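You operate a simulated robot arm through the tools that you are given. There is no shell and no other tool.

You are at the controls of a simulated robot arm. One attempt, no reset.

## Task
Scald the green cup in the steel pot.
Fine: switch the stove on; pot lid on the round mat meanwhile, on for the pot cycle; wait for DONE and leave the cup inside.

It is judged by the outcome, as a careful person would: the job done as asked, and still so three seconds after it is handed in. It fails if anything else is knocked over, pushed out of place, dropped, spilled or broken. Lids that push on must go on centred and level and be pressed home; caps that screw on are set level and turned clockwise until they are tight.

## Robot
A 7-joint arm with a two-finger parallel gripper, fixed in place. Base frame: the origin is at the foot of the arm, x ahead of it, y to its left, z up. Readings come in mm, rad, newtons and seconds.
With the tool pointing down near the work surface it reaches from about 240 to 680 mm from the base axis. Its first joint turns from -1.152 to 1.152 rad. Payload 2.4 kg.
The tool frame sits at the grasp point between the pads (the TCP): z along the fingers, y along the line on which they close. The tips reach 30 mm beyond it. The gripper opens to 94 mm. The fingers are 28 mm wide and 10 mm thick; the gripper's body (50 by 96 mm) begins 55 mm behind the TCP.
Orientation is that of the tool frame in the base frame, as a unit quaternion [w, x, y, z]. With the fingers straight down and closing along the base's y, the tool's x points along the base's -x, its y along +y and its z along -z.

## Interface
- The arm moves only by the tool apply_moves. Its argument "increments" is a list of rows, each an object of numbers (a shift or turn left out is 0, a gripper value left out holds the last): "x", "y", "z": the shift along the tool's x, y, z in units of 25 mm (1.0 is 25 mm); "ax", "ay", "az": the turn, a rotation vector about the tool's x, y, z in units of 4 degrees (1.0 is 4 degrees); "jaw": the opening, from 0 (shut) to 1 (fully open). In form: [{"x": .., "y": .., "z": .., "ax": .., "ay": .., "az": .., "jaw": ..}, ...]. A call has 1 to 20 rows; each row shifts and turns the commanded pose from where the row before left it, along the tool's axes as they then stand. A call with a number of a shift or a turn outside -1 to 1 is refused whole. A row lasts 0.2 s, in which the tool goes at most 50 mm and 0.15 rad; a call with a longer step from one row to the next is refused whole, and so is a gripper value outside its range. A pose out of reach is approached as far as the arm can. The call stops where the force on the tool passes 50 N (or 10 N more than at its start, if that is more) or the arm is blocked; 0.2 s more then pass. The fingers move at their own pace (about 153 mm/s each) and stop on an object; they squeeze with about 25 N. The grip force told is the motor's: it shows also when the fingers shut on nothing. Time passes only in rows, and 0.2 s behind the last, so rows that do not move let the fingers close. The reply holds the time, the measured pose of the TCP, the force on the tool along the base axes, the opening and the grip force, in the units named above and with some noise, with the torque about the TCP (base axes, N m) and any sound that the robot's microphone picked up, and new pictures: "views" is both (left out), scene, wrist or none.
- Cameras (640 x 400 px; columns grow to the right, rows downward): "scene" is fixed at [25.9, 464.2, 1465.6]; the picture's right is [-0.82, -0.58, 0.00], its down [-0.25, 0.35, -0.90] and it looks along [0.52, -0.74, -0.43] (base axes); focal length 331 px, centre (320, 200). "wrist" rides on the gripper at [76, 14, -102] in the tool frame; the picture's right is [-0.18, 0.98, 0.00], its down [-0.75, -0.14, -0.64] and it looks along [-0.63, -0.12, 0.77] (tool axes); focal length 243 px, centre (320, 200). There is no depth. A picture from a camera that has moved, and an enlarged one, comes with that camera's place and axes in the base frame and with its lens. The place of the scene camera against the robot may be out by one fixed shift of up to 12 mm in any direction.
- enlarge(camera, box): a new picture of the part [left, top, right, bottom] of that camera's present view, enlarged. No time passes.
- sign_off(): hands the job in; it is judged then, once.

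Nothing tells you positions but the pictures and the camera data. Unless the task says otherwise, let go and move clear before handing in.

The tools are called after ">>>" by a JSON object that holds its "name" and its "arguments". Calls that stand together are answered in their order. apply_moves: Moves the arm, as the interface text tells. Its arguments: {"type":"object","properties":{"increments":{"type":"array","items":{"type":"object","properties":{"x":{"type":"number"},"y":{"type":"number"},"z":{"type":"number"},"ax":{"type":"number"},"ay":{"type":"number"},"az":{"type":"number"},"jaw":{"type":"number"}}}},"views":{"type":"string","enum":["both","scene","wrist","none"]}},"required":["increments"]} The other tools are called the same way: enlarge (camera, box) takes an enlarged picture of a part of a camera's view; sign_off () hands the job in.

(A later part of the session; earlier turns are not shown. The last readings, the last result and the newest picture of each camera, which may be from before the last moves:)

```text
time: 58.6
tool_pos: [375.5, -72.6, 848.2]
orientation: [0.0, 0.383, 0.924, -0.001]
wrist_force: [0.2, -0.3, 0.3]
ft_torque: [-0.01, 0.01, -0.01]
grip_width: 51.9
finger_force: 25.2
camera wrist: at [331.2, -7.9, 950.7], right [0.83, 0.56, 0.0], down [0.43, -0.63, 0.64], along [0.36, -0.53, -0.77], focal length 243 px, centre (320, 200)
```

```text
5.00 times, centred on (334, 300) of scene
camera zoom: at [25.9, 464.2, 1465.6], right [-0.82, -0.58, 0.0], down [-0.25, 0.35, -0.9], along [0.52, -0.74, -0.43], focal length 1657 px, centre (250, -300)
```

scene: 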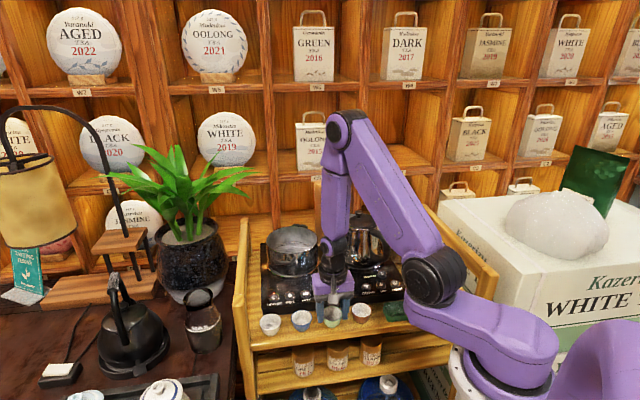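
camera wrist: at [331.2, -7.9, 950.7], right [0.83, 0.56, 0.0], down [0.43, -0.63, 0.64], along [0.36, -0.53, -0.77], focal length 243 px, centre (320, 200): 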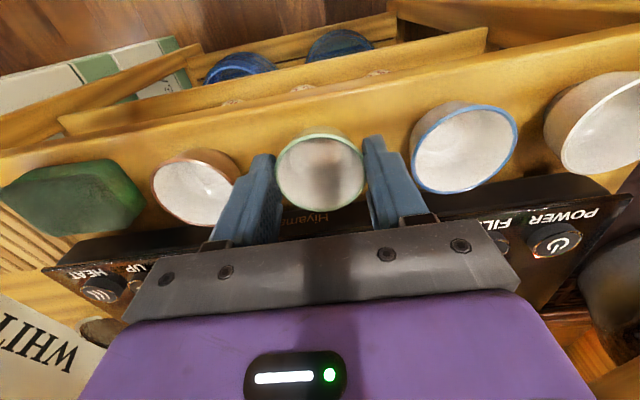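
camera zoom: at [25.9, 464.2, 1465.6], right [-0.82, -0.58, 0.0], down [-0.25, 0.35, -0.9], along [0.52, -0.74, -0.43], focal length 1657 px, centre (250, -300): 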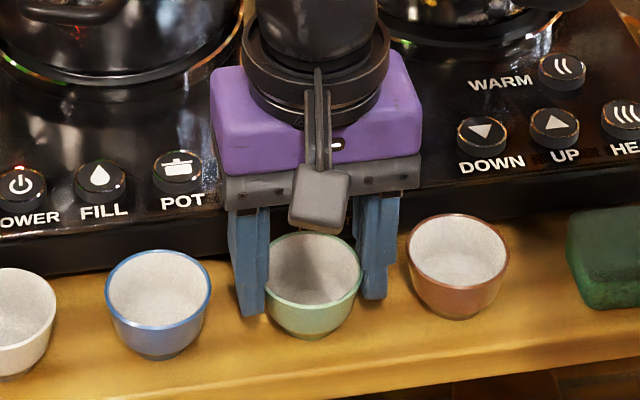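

The cup is gripped at its rim (52 mm). I'll lift gently first.

>>> {"name": "apply_moves", "arguments": {"increments": [{"z": -0.2}, {"z": -0.4}, {"z": -0.6}, {}], "views": "scene"}}

>>> {"name": "enlarge", "arguments": {"camera": "scene", "box": [270, 240, 398, 320]}}

```text
time: 59.6
tool_pos: [375.6, -72.6, 878.3]
orientation: [0.0, 0.382, 0.924, 0.0]
wrist_force: [-0.3, 0.5, 0.4]
ft_torque: [-0.01, 0.02, 0.03]
grip_width: 51.9
finger_force: 25.0
```

scene: 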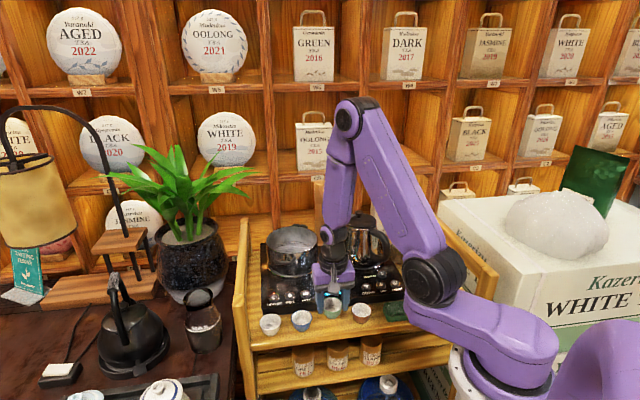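

```text
5.00 times, centred on (334, 280) of scene
camera zoom: at [25.9, 464.2, 1465.6], right [-0.82, -0.58, 0.0], down [-0.25, 0.35, -0.9], along [0.52, -0.74, -0.43], focal length 1657 px, centre (250, -200)
```

zoom: 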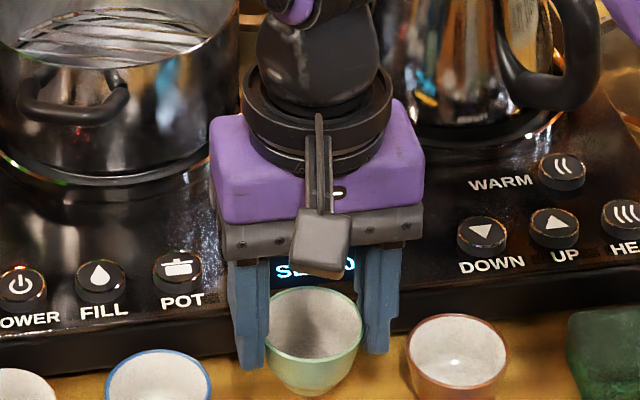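

The cup is up and level. I'll raise it to z 1030, then go over the pot.

>>> {"name": "apply_moves", "arguments": {"increments": [{"z": -0.9}, {"z": -0.9}, {"z": -0.9}, {"z": -0.9}, {"z": -0.9}, {"z": -0.9}, {"z": -0.7}, {"y": 0.8}, {"y": 0.8}, {"y": 0.8}, {"y": 0.75}, {}], "views": "scene"}}

>>> {"name": "apply_moves", "arguments": {"increments": [{"x": -0.8}, {"x": -0.9}, {"x": -0.9}, {"x": -0.9}, {"x": -0.9}, {"x": -0.9}, {"x": -0.9}, {"x": -0.9}, {"x": -0.9}, {"x": -0.6}, {}], "views": "both"}}

>>> {"name": "enlarge", "arguments": {"camera": "wrist", "box": [160, 0, 480, 200]}}

>>> {"name": "enlarge", "arguments": {"camera": "scene", "box": [240, 180, 368, 260]}}

```text
time: 62.2
tool_pos: [430.7, -15.8, 1031.2]
orientation: [0.0, 0.383, 0.924, 0.0]
wrist_force: [-0.8, 0.5, -0.8]
ft_torque: [0.0, -0.01, -0.04]
grip_width: 51.8
finger_force: 25.4
```

scene: 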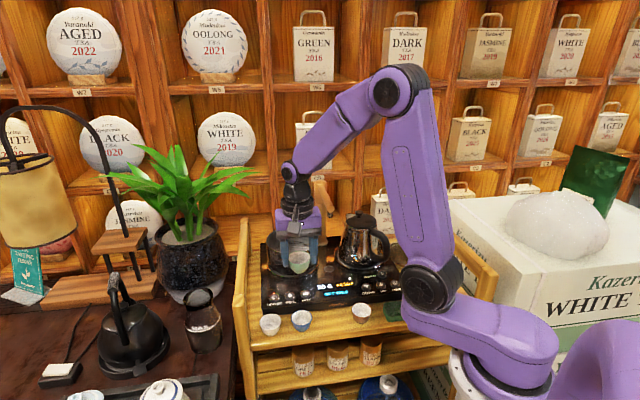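

```text
time: 64.6
tool_pos: [583.0, -169.8, 1031.9]
orientation: [0.0, 0.382, 0.924, 0.0]
wrist_force: [0.2, -0.5, -0.3]
ft_torque: [0.0, 0.03, -0.02]
grip_width: 52.0
finger_force: 25.5
camera wrist: at [539.5, -104.6, 1133.2], right [0.82, 0.57, 0.0], down [0.43, -0.63, 0.64], along [0.36, -0.53, -0.77], focal length 243 px, centre (320, 200)
```

scene: 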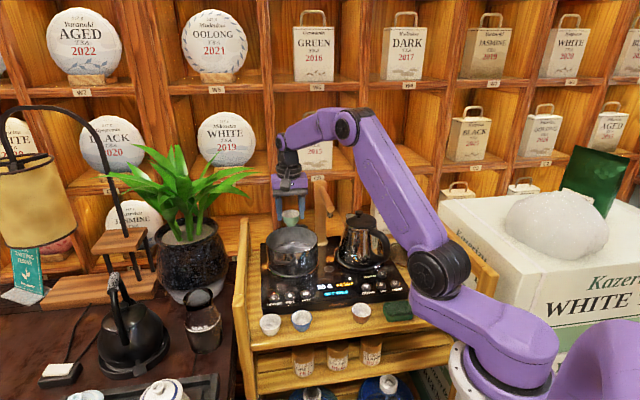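
wrist: 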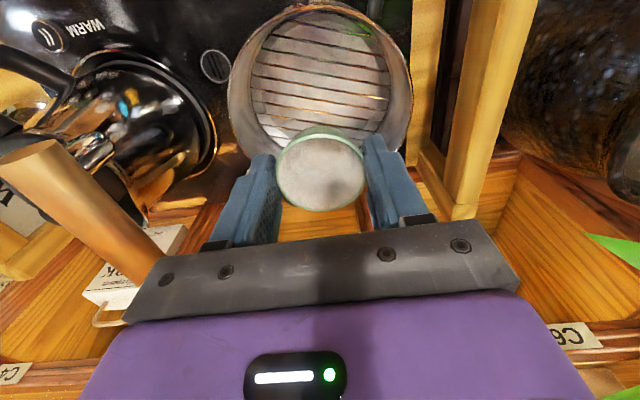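

```text
2.00 times, centred on (320, 100) of wrist
camera zoom: at [539.5, -104.6, 1133.2], right [0.82, 0.57, 0.0], down [0.43, -0.63, 0.64], along [0.36, -0.53, -0.77], focal length 485 px, centre (320, 400)
```

zoom: 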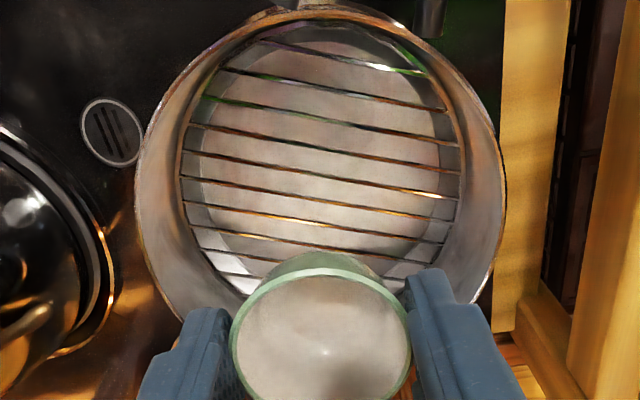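

```text
5.00 times, centred on (304, 220) of scene
camera zoom: at [25.9, 464.2, 1465.6], right [-0.82, -0.58, 0.0], down [-0.25, 0.35, -0.9], along [0.52, -0.74, -0.43], focal length 1657 px, centre (400, 100)
```

zoom: 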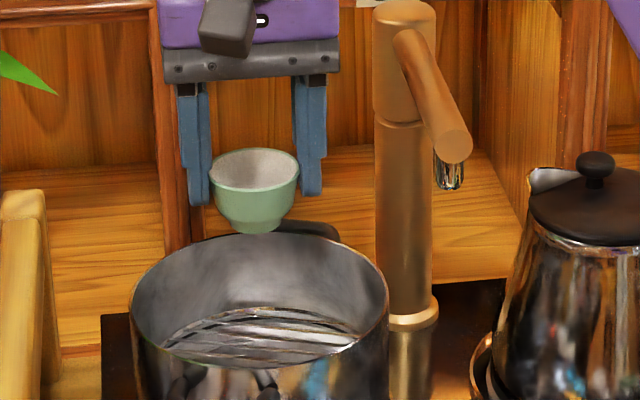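

The cup is centred over the open pot, with a slatted rack inside near z 875. I'll lower it into the pot.

>>> {"name": "apply_moves", "arguments": {"increments": [{"z": 0.8, "x": -0.04}, {"z": 0.8}, {"z": 0.8}, {"z": 0.7}, {"z": 0.2}, {}], "views": "both"}}

>>> {"name": "enlarge", "arguments": {"camera": "wrist", "box": [160, 0, 480, 200]}}

>>> {"name": "enlarge", "arguments": {"camera": "scene", "box": [240, 190, 368, 270]}}

```text
time: 66.0
tool_pos: [583.3, -169.2, 947.8]
orientation: [0.0, 0.382, 0.924, 0.0]
wrist_force: [-0.6, 0.2, -0.1]
ft_torque: [0.02, -0.02, 0.01]
grip_width: 52.1
finger_force: 24.7
camera wrist: at [539.8, -104.7, 1050.4], right [0.83, 0.56, 0.0], down [0.43, -0.63, 0.64], along [0.36, -0.53, -0.77], focal length 243 px, centre (320, 200)
```

scene: 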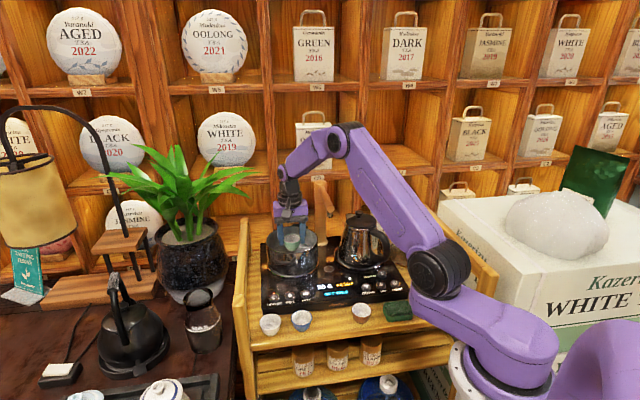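
wrist: 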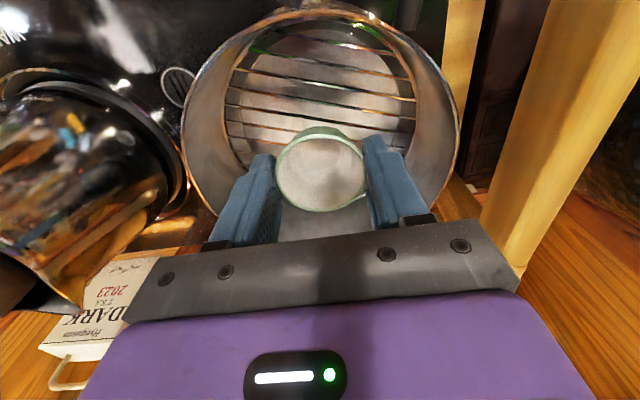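

```text
2.00 times, centred on (320, 100) of wrist
camera zoom: at [539.8, -104.7, 1050.4], right [0.83, 0.56, 0.0], down [0.43, -0.63, 0.64], along [0.36, -0.53, -0.77], focal length 485 px, centre (320, 400)
```

zoom: 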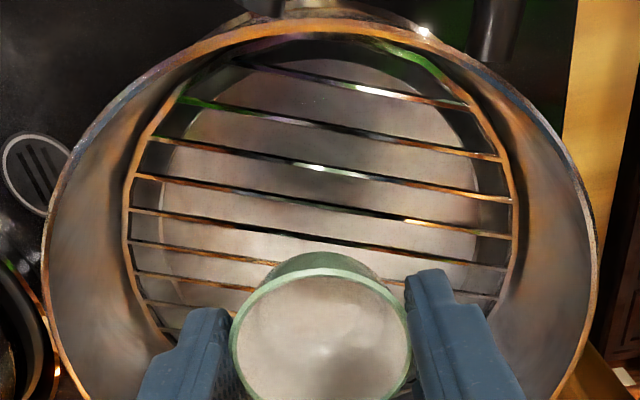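

```text
5.00 times, centred on (304, 230) of scene
camera zoom: at [25.9, 464.2, 1465.6], right [-0.82, -0.58, 0.0], down [-0.25, 0.35, -0.9], along [0.52, -0.74, -0.43], focal length 1657 px, centre (400, 50)
```

zoom: 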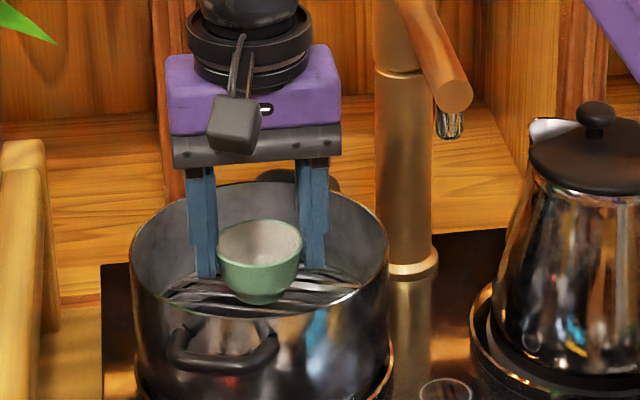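

The rack is wires at about z 883. I'll lower slowly until the cup touches it.

>>> {"name": "apply_moves", "arguments": {"increments": [{"z": 0.2}, {"z": 0.14}, {"z": 0.08}, {}], "views": "none"}}

>>> {"name": "apply_moves", "arguments": {"increments": [{"z": 0.06}, {"z": 0.06}, {}], "views": "none"}}

>>> {"name": "enlarge", "arguments": {"camera": "scene", "box": [240, 190, 368, 270]}}

```text
time: 67.0
tool_pos: [584.1, -168.6, 936.1]
orientation: [-0.001, 0.383, 0.924, 0.0]
wrist_force: [0.0, 0.6, 0.4]
ft_torque: [-0.01, -0.02, -0.02]
grip_width: 51.7
finger_force: 25.0
```

```text
time: 67.8
tool_pos: [584.1, -168.6, 934.7]
orientation: [0.0, 0.383, 0.924, 0.001]
wrist_force: [-0.5, -0.4, -0.9]
ft_torque: [0.0, 0.01, 0.01]
grip_width: 51.5
finger_force: 24.9
```

```text
5.00 times, centred on (304, 230) of scene
camera zoom: at [25.9, 464.2, 1465.6], right [-0.82, -0.58, 0.0], down [-0.25, 0.35, -0.9], along [0.52, -0.74, -0.43], focal length 1657 px, centre (400, 50)
```

zoom: 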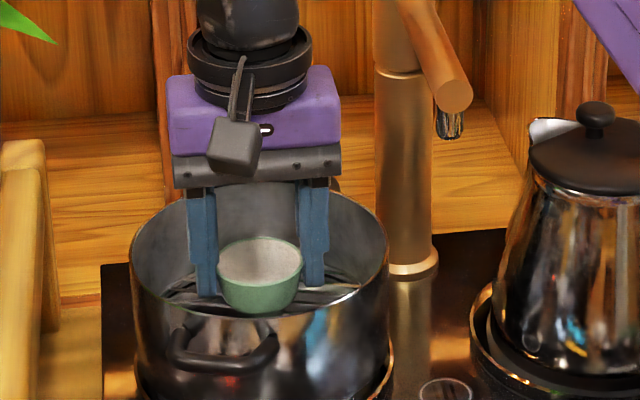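

>>> {"name": "apply_moves", "arguments": {"increments": [{"z": 0.05}, {"z": 0.05}, {}], "views": "none"}}

>>> {"name": "apply_moves", "arguments": {"increments": [{"z": 0.05}, {"z": 0.05}, {}], "views": "none"}}

```text
time: 68.6
tool_pos: [584.2, -170.1, 932.3]
orientation: [0.0, 0.383, 0.924, 0.0]
wrist_force: [0.2, 0.4, 0.7]
ft_torque: [0.0, 0.01, -0.03]
grip_width: 51.7
finger_force: 24.7
```

```text
time: 69.4
tool_pos: [584.0, -169.1, 929.8]
orientation: [0.0, 0.382, 0.924, 0.0]
wrist_force: [0.4, -0.4, -0.6]
ft_torque: [0.0, -0.01, -0.02]
grip_width: 52.0
finger_force: 25.1
```

>>> {"name": "apply_moves", "arguments": {"increments": [{"z": 0.05}, {"z": 0.05}, {}], "views": "none"}}

>>> {"name": "apply_moves", "arguments": {"increments": [{"z": 0.05}, {"z": 0.05}, {}], "views": "wrist"}}

>>> {"name": "enlarge", "arguments": {"camera": "scene", "box": [264, 215, 344, 265]}}

>>> {"name": "enlarge", "arguments": {"camera": "wrist", "box": [160, 40, 480, 240]}}

```text
time: 70.2
tool_pos: [584.1, -169.1, 927.8]
orientation: [-0.001, 0.382, 0.924, 0.0]
wrist_force: [0.0, -0.2, 0.0]
ft_torque: [-0.02, 0.03, 0.02]
grip_width: 51.8
finger_force: 25.4
```

```text
time: 71.0
tool_pos: [583.9, -168.9, 926.7]
orientation: [0.002, 0.382, 0.924, 0.0]
wrist_force: [-2.6, 2.3, 17.0]
ft_torque: [0.06, 0.07, 0.01]
grip_width: 51.9
finger_force: 24.9
camera wrist: at [540.4, -105.0, 1028.6], right [0.83, 0.56, 0.0], down [0.43, -0.63, 0.64], along [0.36, -0.53, -0.77], focal length 243 px, centre (320, 200)
```

wrist: 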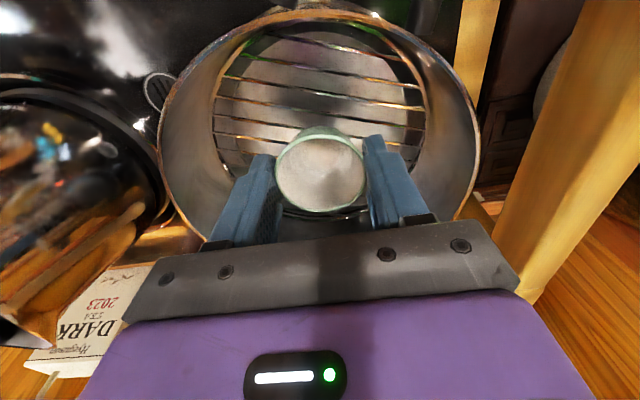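

```text
8.00 times, centred on (304, 240) of scene
camera zoom: at [25.5, 464.3, 1465.6], right [-0.82, -0.58, 0.0], down [-0.25, 0.35, -0.9], along [0.52, -0.74, -0.43], focal length 2651 px, centre (448, -120)
```

zoom: 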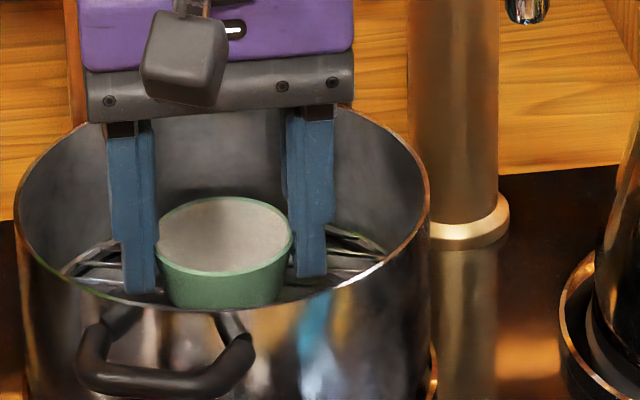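

```text
2.00 times, centred on (320, 140) of wrist
camera zoom: at [540.4, -105.0, 1028.6], right [0.83, 0.56, 0.0], down [0.43, -0.63, 0.64], along [0.36, -0.53, -0.77], focal length 485 px, centre (320, 320)
```

zoom: 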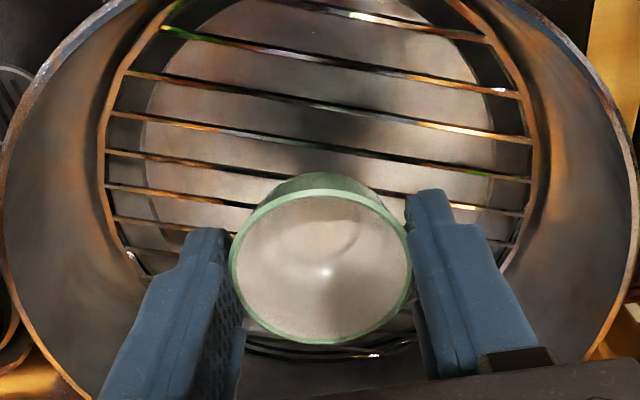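

The cup has touched the rack (17 N). I'll ease up a touch, open slowly and withdraw.

>>> {"name": "apply_moves", "arguments": {"increments": [{"z": -0.04}, {"jaw": 0.55}, {"jaw": 0.565}, {"jaw": 0.58}, {"jaw": 0.6}, {"jaw": 0.64}, {"jaw": 0.72}, {}, {"z": -0.3}, {"z": -0.6}, {"z": -0.8}, {}], "views": "both"}}

>>> {"name": "enlarge", "arguments": {"camera": "scene", "box": [264, 215, 344, 265]}}

>>> {"name": "enlarge", "arguments": {"camera": "wrist", "box": [160, 0, 480, 200]}}

```text
time: 73.6
tool_pos: [583.1, -168.7, 967.4]
orientation: [0.0, 0.382, 0.924, 0.0]
wrist_force: [-1.0, 0.3, 0.0]
ft_torque: [0.0, 0.0, 0.0]
grip_width: 67.4
finger_force: 0.2
camera wrist: at [540.1, -104.5, 1070.8], right [0.83, 0.56, 0.0], down [0.43, -0.63, 0.64], along [0.36, -0.53, -0.77], focal length 243 px, centre (320, 200)
```

scene: 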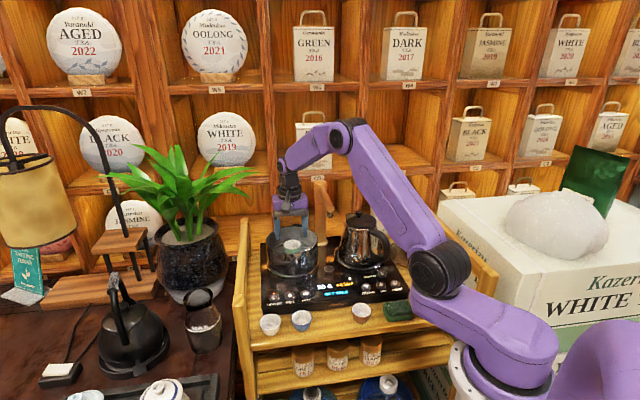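
wrist: 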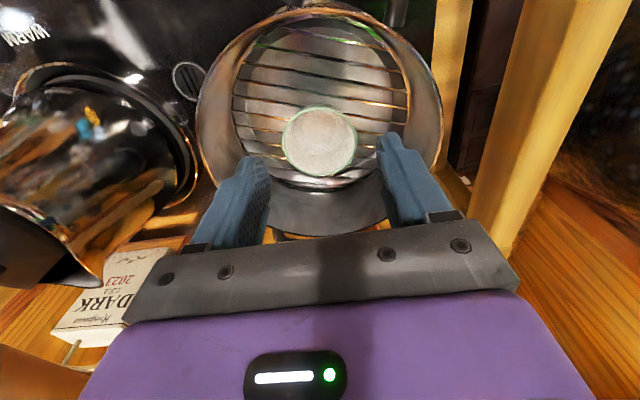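

```text
8.00 times, centred on (304, 240) of scene
camera zoom: at [25.9, 464.2, 1465.6], right [-0.82, -0.58, 0.0], down [-0.25, 0.35, -0.9], along [0.52, -0.74, -0.43], focal length 2651 px, centre (448, -120)
```

zoom: 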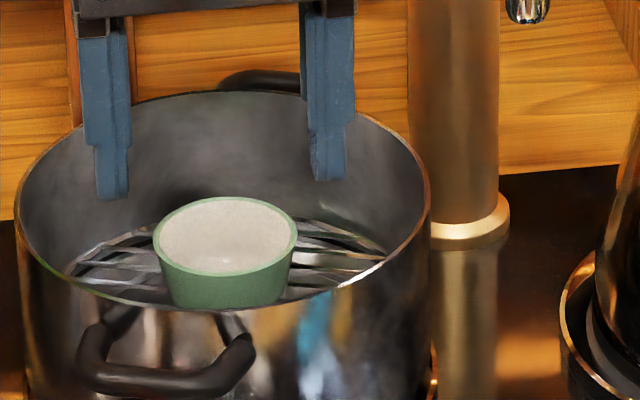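

```text
2.00 times, centred on (320, 100) of wrist
camera zoom: at [540.1, -104.5, 1070.8], right [0.83, 0.56, 0.0], down [0.43, -0.63, 0.64], along [0.36, -0.53, -0.77], focal length 485 px, centre (320, 400)
```

zoom: 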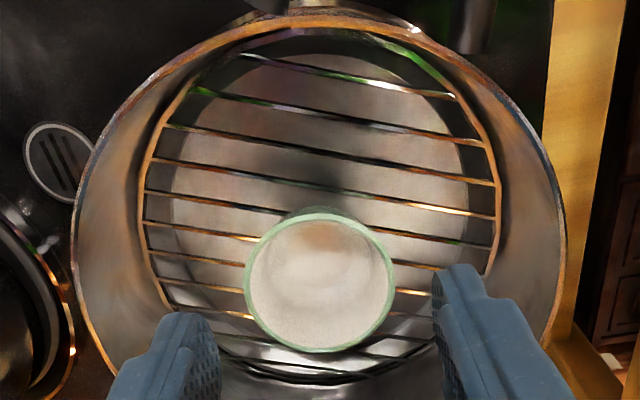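

The cup stands upright on the rack in the pot. I'll go back high over the faucet to fetch the lid.

>>> {"name": "apply_moves", "arguments": {"increments": [{"z": -0.9}, {"z": -0.98}, {"z": -0.98}, {"z": -0.98}, {"z": -0.98}, {"z": -0.98}, {"z": -0.98}, {"z": -0.98}, {"z": -0.98}, {"jaw": 0.6}], "views": "none"}}

>>> {"name": "apply_moves", "arguments": {"increments": [{"y": -0.67, "x": -0.05}, {"y": -1, "x": -0.08}, {"y": -1, "x": -0.08}, {"y": -1, "x": -0.08}, {"y": -1, "x": -0.08}, {"y": -1, "x": -0.08}, {"y": -1, "x": -0.08}, {"y": -1, "x": -0.08}, {"y": -1, "x": -0.08}, {"y": -1, "x": -0.08}, {"y": -1, "x": -0.08}, {"y": -1, "x": -0.08}, {"y": -1, "x": -0.08}, {"y": -1, "x": -0.08}, {"y": -1, "x": -0.08}, {"y": -1, "x": -0.08}, {}], "views": "both"}}

```text
time: 75.8
tool_pos: [584.7, -168.7, 1187.4]
orientation: [-0.001, 0.383, 0.924, 0.0]
wrist_force: [0.0, -0.1, 0.7]
ft_torque: [-0.01, 0.0, -0.01]
grip_width: 56.4
finger_force: 0.1
```

```text
time: 79.4
tool_pos: [328.3, -468.6, 1187.1]
orientation: [0.0, 0.383, 0.924, 0.0]
wrist_force: [0.4, 0.3, 1.0]
ft_torque: [-0.03, -0.01, -0.03]
grip_width: 56.6
finger_force: 0.0
camera wrist: at [284.9, -404.3, 1289.7], right [0.83, 0.56, 0.0], down [0.43, -0.63, 0.64], along [0.36, -0.53, -0.77], focal length 243 px, centre (320, 200)
```

scene: 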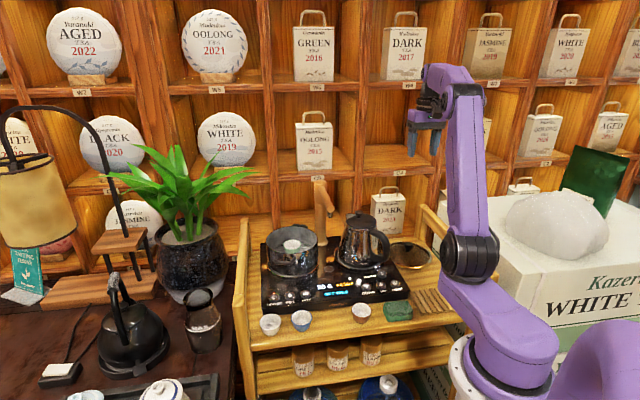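
wrist: 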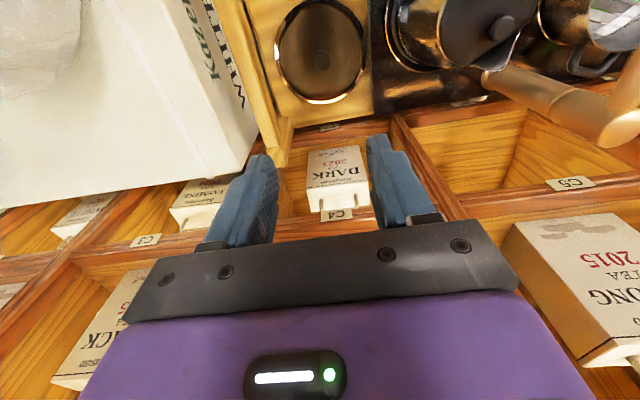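

I'll descend above the lid knob to an inspection height.

>>> {"name": "apply_moves", "arguments": {"increments": [{"z": 1}, {"z": 1}, {"z": 1}, {"z": 1}, {"z": 1}, {"z": 1}, {"z": 1}, {"z": 1}, {"z": 1}, {"z": 1}, {"z": 0.9}, {}], "views": "wrist"}}

>>> {"name": "enlarge", "arguments": {"camera": "wrist", "box": [160, 0, 480, 200]}}

>>> {"name": "enlarge", "arguments": {"camera": "scene", "box": [376, 215, 456, 265]}}

```text
time: 82.0
tool_pos: [328.1, -467.6, 914.4]
orientation: [-0.001, 0.382, 0.924, 0.0]
wrist_force: [0.4, -0.5, -0.2]
ft_torque: [0.0, 0.04, 0.0]
grip_width: 56.5
finger_force: 0.0
camera wrist: at [284.3, -404.2, 1016.8], right [0.83, 0.56, 0.0], down [0.43, -0.63, 0.64], along [0.36, -0.53, -0.77], focal length 243 px, centre (320, 200)
```

wrist: 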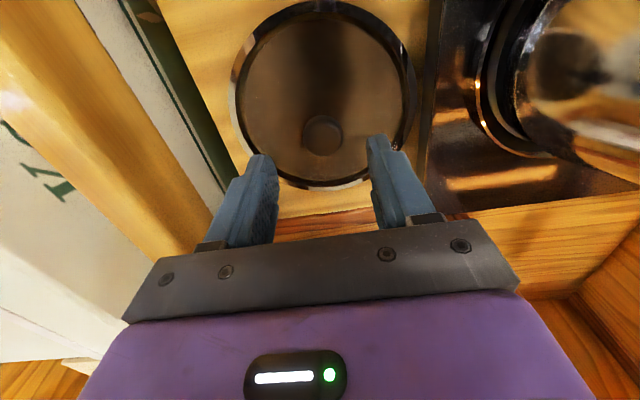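

```text
2.00 times, centred on (320, 100) of wrist
camera zoom: at [284.3, -404.2, 1016.8], right [0.83, 0.56, 0.0], down [0.43, -0.63, 0.64], along [0.36, -0.53, -0.77], focal length 485 px, centre (320, 400)
```

zoom: 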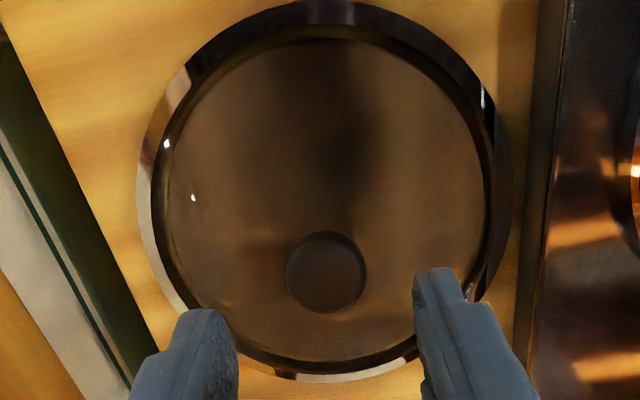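

```text
8.00 times, centred on (416, 240) of scene
camera zoom: at [25.9, 464.2, 1465.6], right [-0.82, -0.58, 0.0], down [-0.25, 0.35, -0.9], along [0.52, -0.74, -0.43], focal length 2651 px, centre (-448, -120)
```

zoom: 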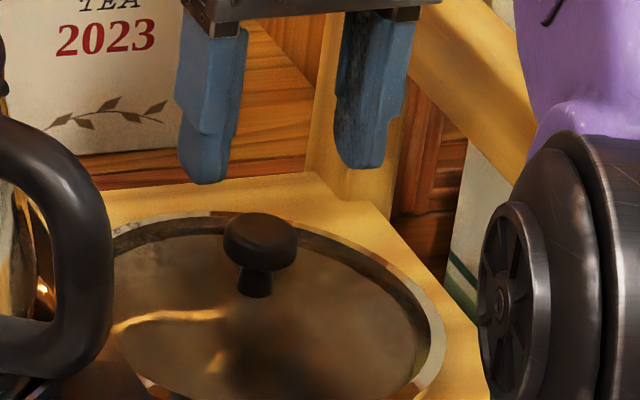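

I'll make a small correction, lower, grip the knob and lift the lid.

>>> {"name": "apply_moves", "arguments": {"increments": [{"x": -0.04, "y": 0.085}, {"z": 0.8}, {"z": 0.8}, {"z": 0.62}, {}, {"jaw": 0}, {}, {}, {"z": -0.2}, {"z": -0.4}, {"z": -0.4}, {}], "views": "wrist"}}

>>> {"name": "enlarge", "arguments": {"camera": "scene", "box": [376, 215, 456, 265]}}

>>> {"name": "enlarge", "arguments": {"camera": "wrist", "box": [160, 0, 480, 200]}}

```text
time: 84.6
tool_pos: [328.8, -466.9, 883.5]
orientation: [0.001, 0.383, 0.924, 0.0]
wrist_force: [-0.5, -1.3, -1.3]
ft_torque: [-0.02, -0.04, 0.01]
grip_width: 28.8
finger_force: 25.1
camera wrist: at [286.7, -403.2, 987.1], right [0.83, 0.56, 0.0], down [0.43, -0.63, 0.64], along [0.36, -0.53, -0.77], focal length 243 px, centre (320, 200)
```

wrist: 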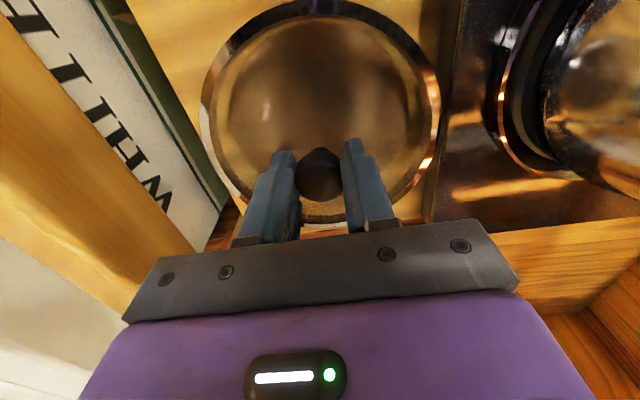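

```text
8.00 times, centred on (416, 240) of scene
camera zoom: at [25.9, 464.1, 1465.6], right [-0.82, -0.58, 0.0], down [-0.25, 0.35, -0.9], along [0.52, -0.74, -0.43], focal length 2651 px, centre (-448, -120)
```

zoom: 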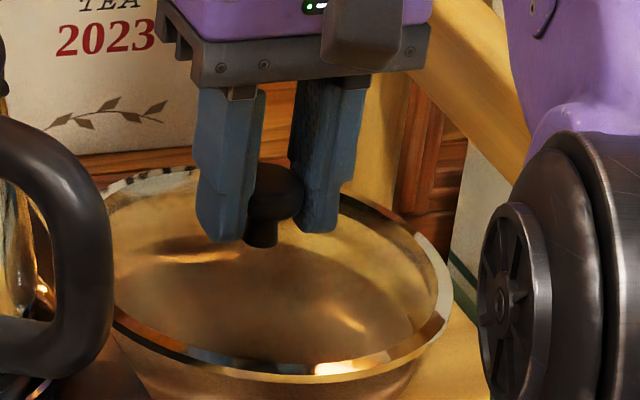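

```text
2.00 times, centred on (320, 100) of wrist
camera zoom: at [286.7, -403.2, 987.1], right [0.83, 0.56, 0.0], down [0.43, -0.63, 0.64], along [0.36, -0.53, -0.77], focal length 485 px, centre (320, 400)
```

zoom: 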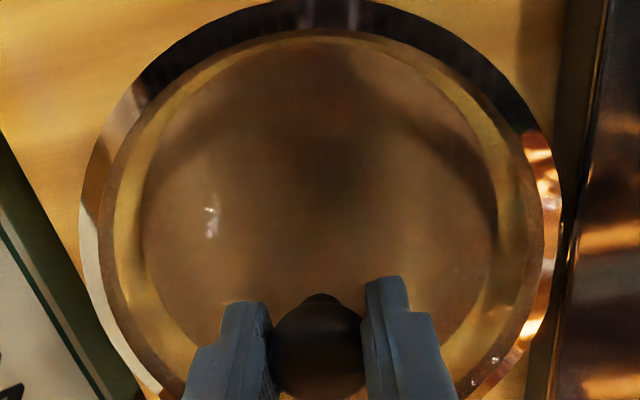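

The lid is held level. I'll raise it straight up, then carry it back over the pot.

>>> {"name": "apply_moves", "arguments": {"increments": [{"z": -0.8}, {"z": -1}, {"z": -1}, {"z": -1}, {"z": -1}, {"z": -1}, {"z": -1}, {"z": -1}, {"z": -1}, {"z": -1}, {"z": -1}, {"z": -1}, {"z": -0.5}, {}], "views": "scene"}}

>>> {"name": "apply_moves", "arguments": {"increments": [{"y": 0.66, "x": 0.05}, {"y": 1, "x": 0.075}, {"y": 1, "x": 0.075}, {"y": 1, "x": 0.075}, {"y": 1, "x": 0.075}, {"y": 1, "x": 0.075}, {"y": 1, "x": 0.075}, {"y": 1, "x": 0.075}, {"y": 1, "x": 0.075}, {"y": 1, "x": 0.075}, {"y": 1, "x": 0.075}, {"y": 1, "x": 0.075}, {"y": 1, "x": 0.075}, {"y": 1, "x": 0.075}, {"y": 1, "x": 0.075}, {"y": 1, "x": 0.075}, {}, {}], "views": "both"}}

```text
time: 87.6
tool_pos: [330.5, -469.4, 1191.9]
orientation: [0.0, 0.383, 0.924, 0.0]
wrist_force: [-0.2, 0.1, -1.5]
ft_torque: [0.0, -0.02, 0.02]
grip_width: 28.8
finger_force: 25.1
```

scene: 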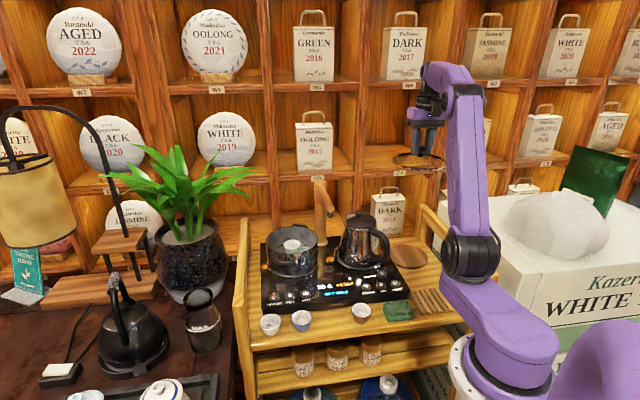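

```text
time: 91.4
tool_pos: [587.7, -168.7, 1191.3]
orientation: [0.001, 0.383, 0.924, 0.0]
wrist_force: [0.1, -0.1, -1.3]
ft_torque: [0.02, 0.0, 0.02]
grip_width: 29.0
finger_force: 24.9
camera wrist: at [543.7, -104.5, 1293.9], right [0.83, 0.56, 0.0], down [0.43, -0.63, 0.64], along [0.36, -0.53, -0.77], focal length 243 px, centre (320, 200)
```

scene: 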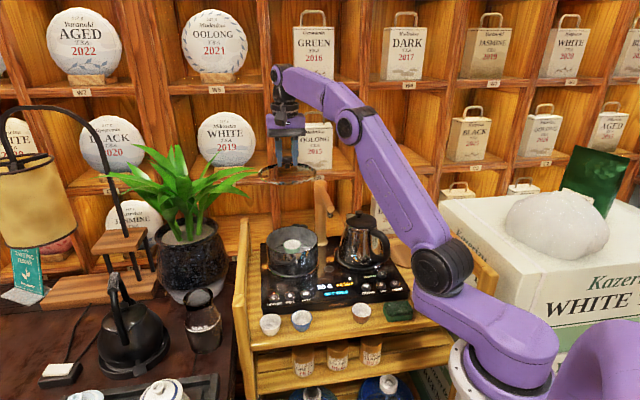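
wrist: 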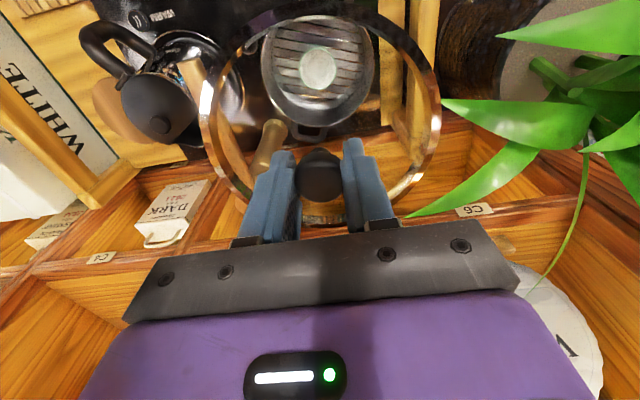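

Over the pot. I'll correct a couple of millimetres and lower to about 30 mm above the seat, then verify alignment.

>>> {"name": "apply_moves", "arguments": {"increments": [{"x": 0.048, "y": -0.105}, {"z": 0.9}, {"z": 0.9}, {"z": 0.9}, {"z": 0.9}, {"z": 0.9}, {"z": 0.9}, {"z": 0.9}, {"z": 0.8}, {}], "views": "both"}}

>>> {"name": "enlarge", "arguments": {"camera": "wrist", "box": [160, 0, 480, 200]}}

>>> {"name": "enlarge", "arguments": {"camera": "scene", "box": [250, 190, 346, 250]}}

```text
time: 93.6
tool_pos: [584.1, -169.9, 1013.8]
orientation: [-0.001, 0.382, 0.924, 0.0]
wrist_force: [0.6, 0.5, -1.9]
ft_torque: [-0.03, -0.02, 0.01]
grip_width: 29.1
finger_force: 25.5
camera wrist: at [540.5, -106.5, 1116.0], right [0.83, 0.56, 0.0], down [0.43, -0.63, 0.64], along [0.36, -0.53, -0.77], focal length 243 px, centre (320, 200)
```

scene: 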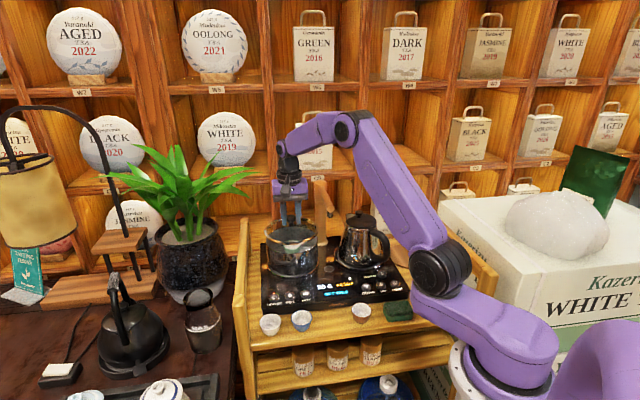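
wrist: 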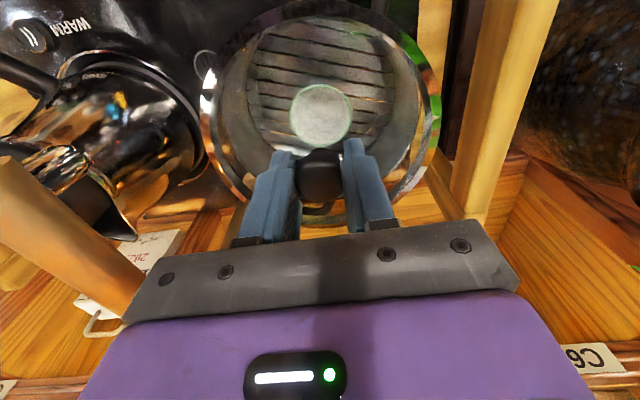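

```text
2.00 times, centred on (320, 100) of wrist
camera zoom: at [540.5, -106.5, 1116.0], right [0.83, 0.56, 0.0], down [0.43, -0.63, 0.64], along [0.36, -0.53, -0.77], focal length 485 px, centre (320, 400)
```

zoom: 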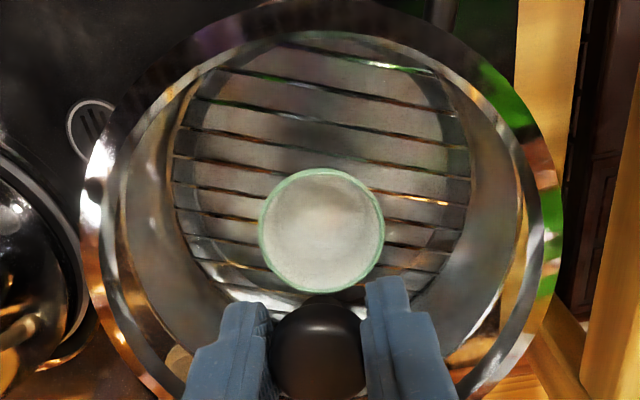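

```text
6.67 times, centred on (298, 220) of scene
camera zoom: at [26.0, 464.2, 1465.6], right [-0.82, -0.58, 0.0], down [-0.25, 0.35, -0.9], along [0.52, -0.74, -0.43], focal length 2209 px, centre (467, 67)
```

zoom: 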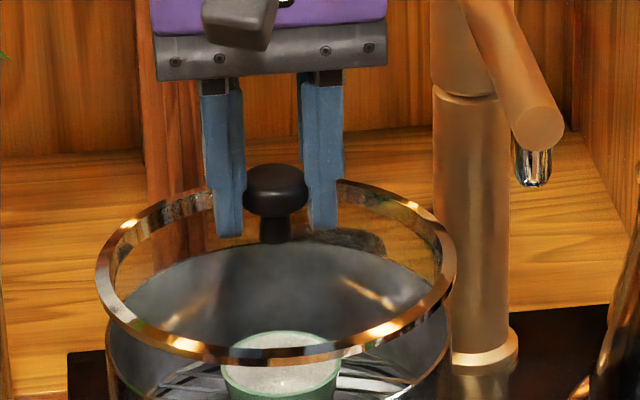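

The alignment matches the original lift-off view within 1 px. I'll lower to the seat and press gently.

>>> {"name": "apply_moves", "arguments": {"increments": [{"y": 0.02, "z": 0.3}, {"z": 0.3}, {"z": 0.3}, {"z": 0.12}, {}], "views": "none"}}

>>> {"name": "enlarge", "arguments": {"camera": "scene", "box": [250, 190, 346, 250]}}

>>> {"name": "apply_moves", "arguments": {"increments": [{"z": 0.06}, {"z": 0.06}, {}], "views": "none"}}

```text
time: 94.8
tool_pos: [584.2, -170.9, 987.5]
orientation: [0.0, 0.383, 0.924, 0.0]
wrist_force: [0.0, -0.8, -1.7]
ft_torque: [0.0, -0.02, -0.01]
grip_width: 28.6
finger_force: 25.0
```

```text
6.67 times, centred on (298, 220) of scene
camera zoom: at [26.0, 464.2, 1465.6], right [-0.82, -0.58, 0.0], down [-0.25, 0.35, -0.9], along [0.52, -0.74, -0.43], focal length 2209 px, centre (467, 67)
```

zoom: 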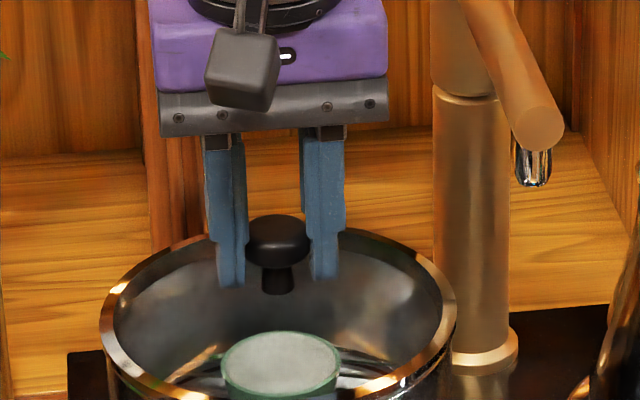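

```text
time: 95.6
tool_pos: [584.9, -170.5, 984.8]
orientation: [-0.001, 0.382, 0.924, 0.0]
wrist_force: [-0.5, -0.2, -1.1]
ft_torque: [0.0, 0.01, 0.02]
grip_width: 28.8
finger_force: 25.3
```

>>> {"name": "apply_moves", "arguments": {"increments": [{"y": 0.03}, {"z": 0.04}, {"z": 0.04}, {}], "views": "none"}}

>>> {"name": "apply_moves", "arguments": {"increments": [{"z": 0.04}, {"z": 0.04}, {}], "views": "none"}}

>>> {"name": "enlarge", "arguments": {"camera": "scene", "box": [250, 190, 346, 250]}}

```text
time: 96.6
tool_pos: [584.1, -170.4, 983.3]
orientation: [0.0, 0.382, 0.924, 0.0]
wrist_force: [-1.3, -0.1, 1.4]
ft_torque: [-0.04, -0.06, 0.01]
grip_width: 28.9
finger_force: 25.0
```

```text
time: 97.4
tool_pos: [584.4, -170.0, 982.2]
orientation: [0.001, 0.383, 0.924, -0.001]
wrist_force: [-14.0, 0.4, 24.4]
ft_torque: [-0.04, 0.2, -0.05]
grip_width: 28.7
finger_force: 24.4
heard: snap
```

```text
6.67 times, centred on (298, 220) of scene
camera zoom: at [25.0, 464.3, 1465.6], right [-0.82, -0.58, 0.0], down [-0.25, 0.35, -0.9], along [0.52, -0.74, -0.43], focal length 2209 px, centre (467, 67)
```

zoom: 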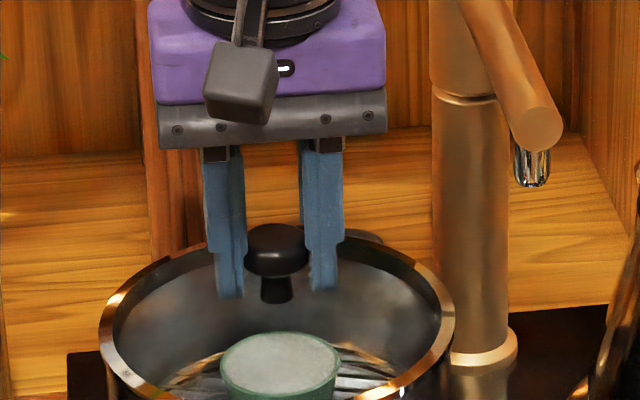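

A "snap" — the lid is seated. I'll relieve the side force, release and check that it is level.

>>> {"name": "apply_moves", "arguments": {"increments": [{"x": 0.03, "y": -0.03}, {"z": -0.03}, {"jaw": 0.31}, {"jaw": 0.325}, {"jaw": 0.34}, {"jaw": 0.37}, {"jaw": 0.45}, {"jaw": 0.6}, {}, {"z": -0.4}, {"z": -0.8}, {"z": -0.8}, {}], "views": "both"}}

>>> {"name": "enlarge", "arguments": {"camera": "scene", "box": [250, 190, 346, 250]}}

>>> {"name": "enlarge", "arguments": {"camera": "wrist", "box": [160, 0, 480, 200]}}

```text
time: 100.2
tool_pos: [584.2, -169.6, 1033.1]
orientation: [-0.001, 0.383, 0.924, 0.0]
wrist_force: [0.1, 0.4, -0.2]
ft_torque: [0.01, -0.01, -0.02]
grip_width: 56.2
finger_force: 0.0
camera wrist: at [540.5, -105.0, 1135.3], right [0.83, 0.56, 0.0], down [0.43, -0.63, 0.64], along [0.36, -0.53, -0.77], focal length 243 px, centre (320, 200)
```

scene: 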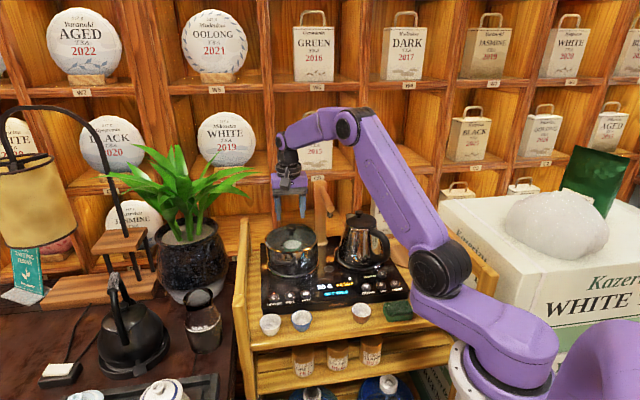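
wrist: 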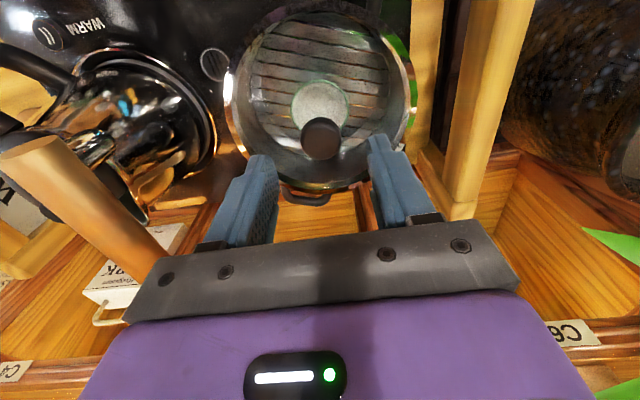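

```text
6.67 times, centred on (298, 220) of scene
camera zoom: at [25.9, 464.2, 1465.6], right [-0.82, -0.58, 0.0], down [-0.25, 0.35, -0.9], along [0.52, -0.74, -0.43], focal length 2209 px, centre (467, 67)
```

zoom: 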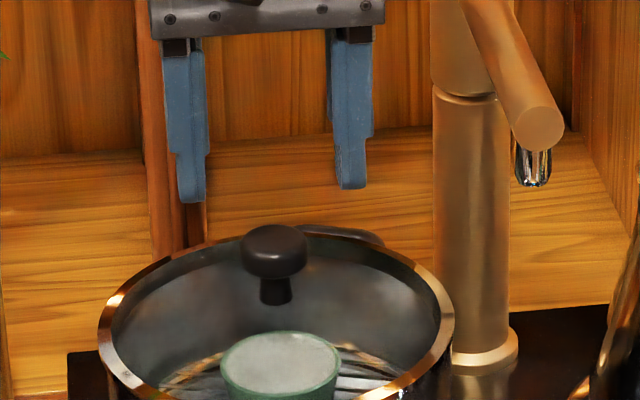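

```text
2.00 times, centred on (320, 100) of wrist
camera zoom: at [540.5, -105.0, 1135.3], right [0.83, 0.56, 0.0], down [0.43, -0.63, 0.64], along [0.36, -0.53, -0.77], focal length 485 px, centre (320, 400)
```

zoom: 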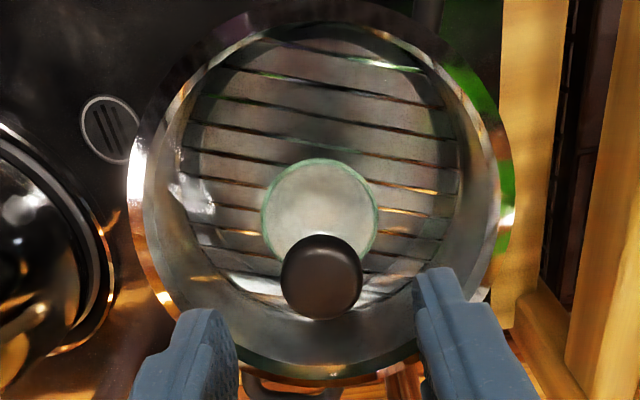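

The lid is seated, level and centred, matching its original position, with the cup visible beneath. Next I'll move to above the POT button with closed fingers.

>>> {"name": "apply_moves", "arguments": {"increments": [{"x": 0.82, "jaw": 0}, {"x": 1}, {"x": 1}, {"x": 1}, {"x": 1}, {"x": 1}, {"y": -0.84}, {"z": 0.9}, {"z": 0.9}, {"z": 0.9}, {"z": 0.9}, {"z": 0.9}, {"z": 0.7}, {}], "views": "both"}}

>>> {"name": "enlarge", "arguments": {"camera": "wrist", "box": [200, 60, 440, 210]}}

```text
time: 103.2
tool_pos: [464.2, -81.7, 902.3]
orientation: [0.0, 0.382, 0.924, 0.0]
wrist_force: [-0.1, 0.1, -0.2]
ft_torque: [0.02, 0.0, 0.02]
grip_width: 0.0
finger_force: 24.9
camera wrist: at [422.0, -17.2, 1004.6], right [0.83, 0.56, 0.0], down [0.43, -0.63, 0.64], along [0.36, -0.53, -0.77], focal length 243 px, centre (320, 200)
```

scene: 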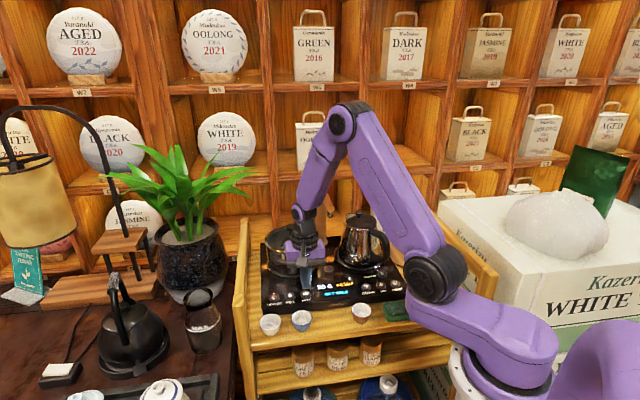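
wrist: 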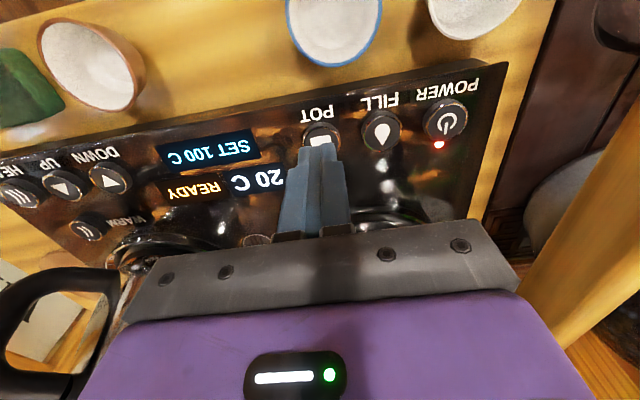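

```text
2.67 times, centred on (320, 135) of wrist
camera zoom: at [422.0, -17.2, 1004.6], right [0.83, 0.56, 0.0], down [0.43, -0.63, 0.64], along [0.36, -0.53, -0.77], focal length 647 px, centre (320, 373)
```

zoom: 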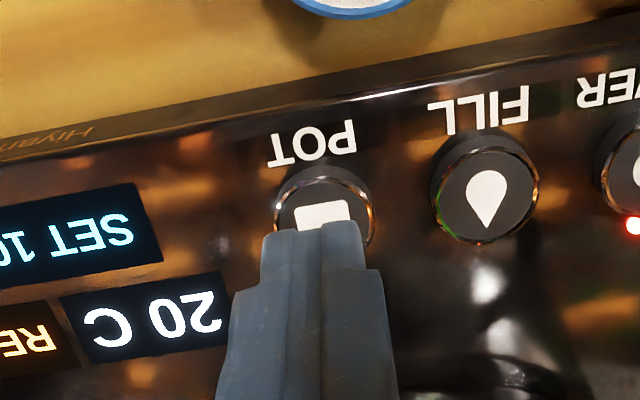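

The tips are above POT, so I'll press it.

>>> {"name": "apply_moves", "arguments": {"increments": [{"y": 0.06, "x": -0.05, "z": 0.4}, {"z": 0.5}, {"z": 0.08}, {"z": 0.08}, {"z": 0.06}], "views": "both"}}

>>> {"name": "enlarge", "arguments": {"camera": "scene", "box": [270, 265, 398, 345]}}

```text
time: 104.4
tool_pos: [469.1, -81.6, 873.5]
orientation: [0.0, 0.383, 0.924, 0.0]
wrist_force: [-3.9, 0.1, 7.6]
ft_torque: [0.01, 0.13, 0.02]
grip_width: 0.0
finger_force: 25.1
heard: click
camera wrist: at [424.1, -17.1, 977.3], right [0.83, 0.56, 0.0], down [0.43, -0.63, 0.64], along [0.36, -0.53, -0.77], focal length 243 px, centre (320, 200)
```

scene: 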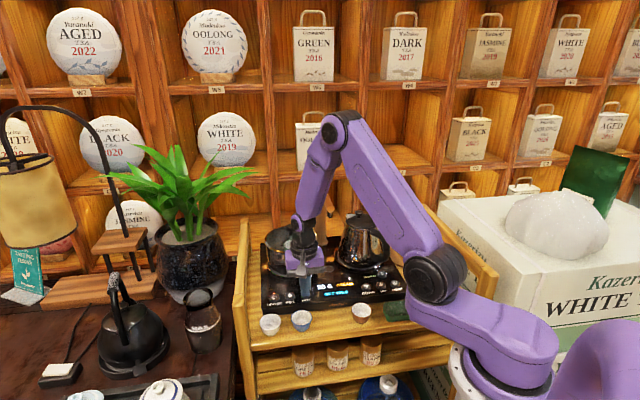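
wrist: 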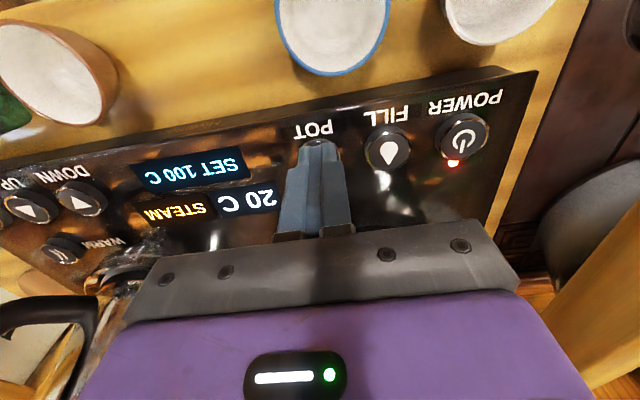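

```text
5.00 times, centred on (334, 305) of scene
camera zoom: at [25.7, 464.2, 1465.6], right [-0.82, -0.58, 0.0], down [-0.25, 0.35, -0.9], along [0.52, -0.74, -0.43], focal length 1657 px, centre (250, -325)
```

zoom: 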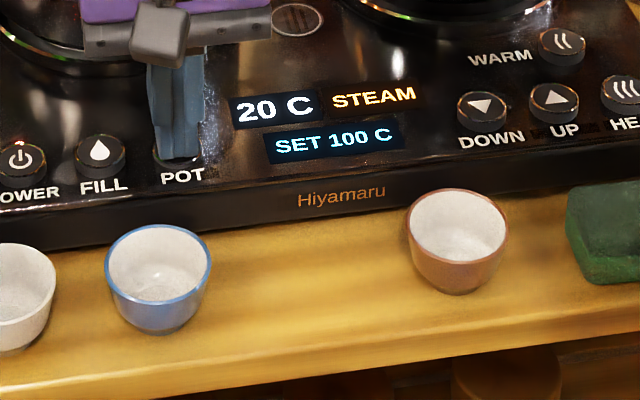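

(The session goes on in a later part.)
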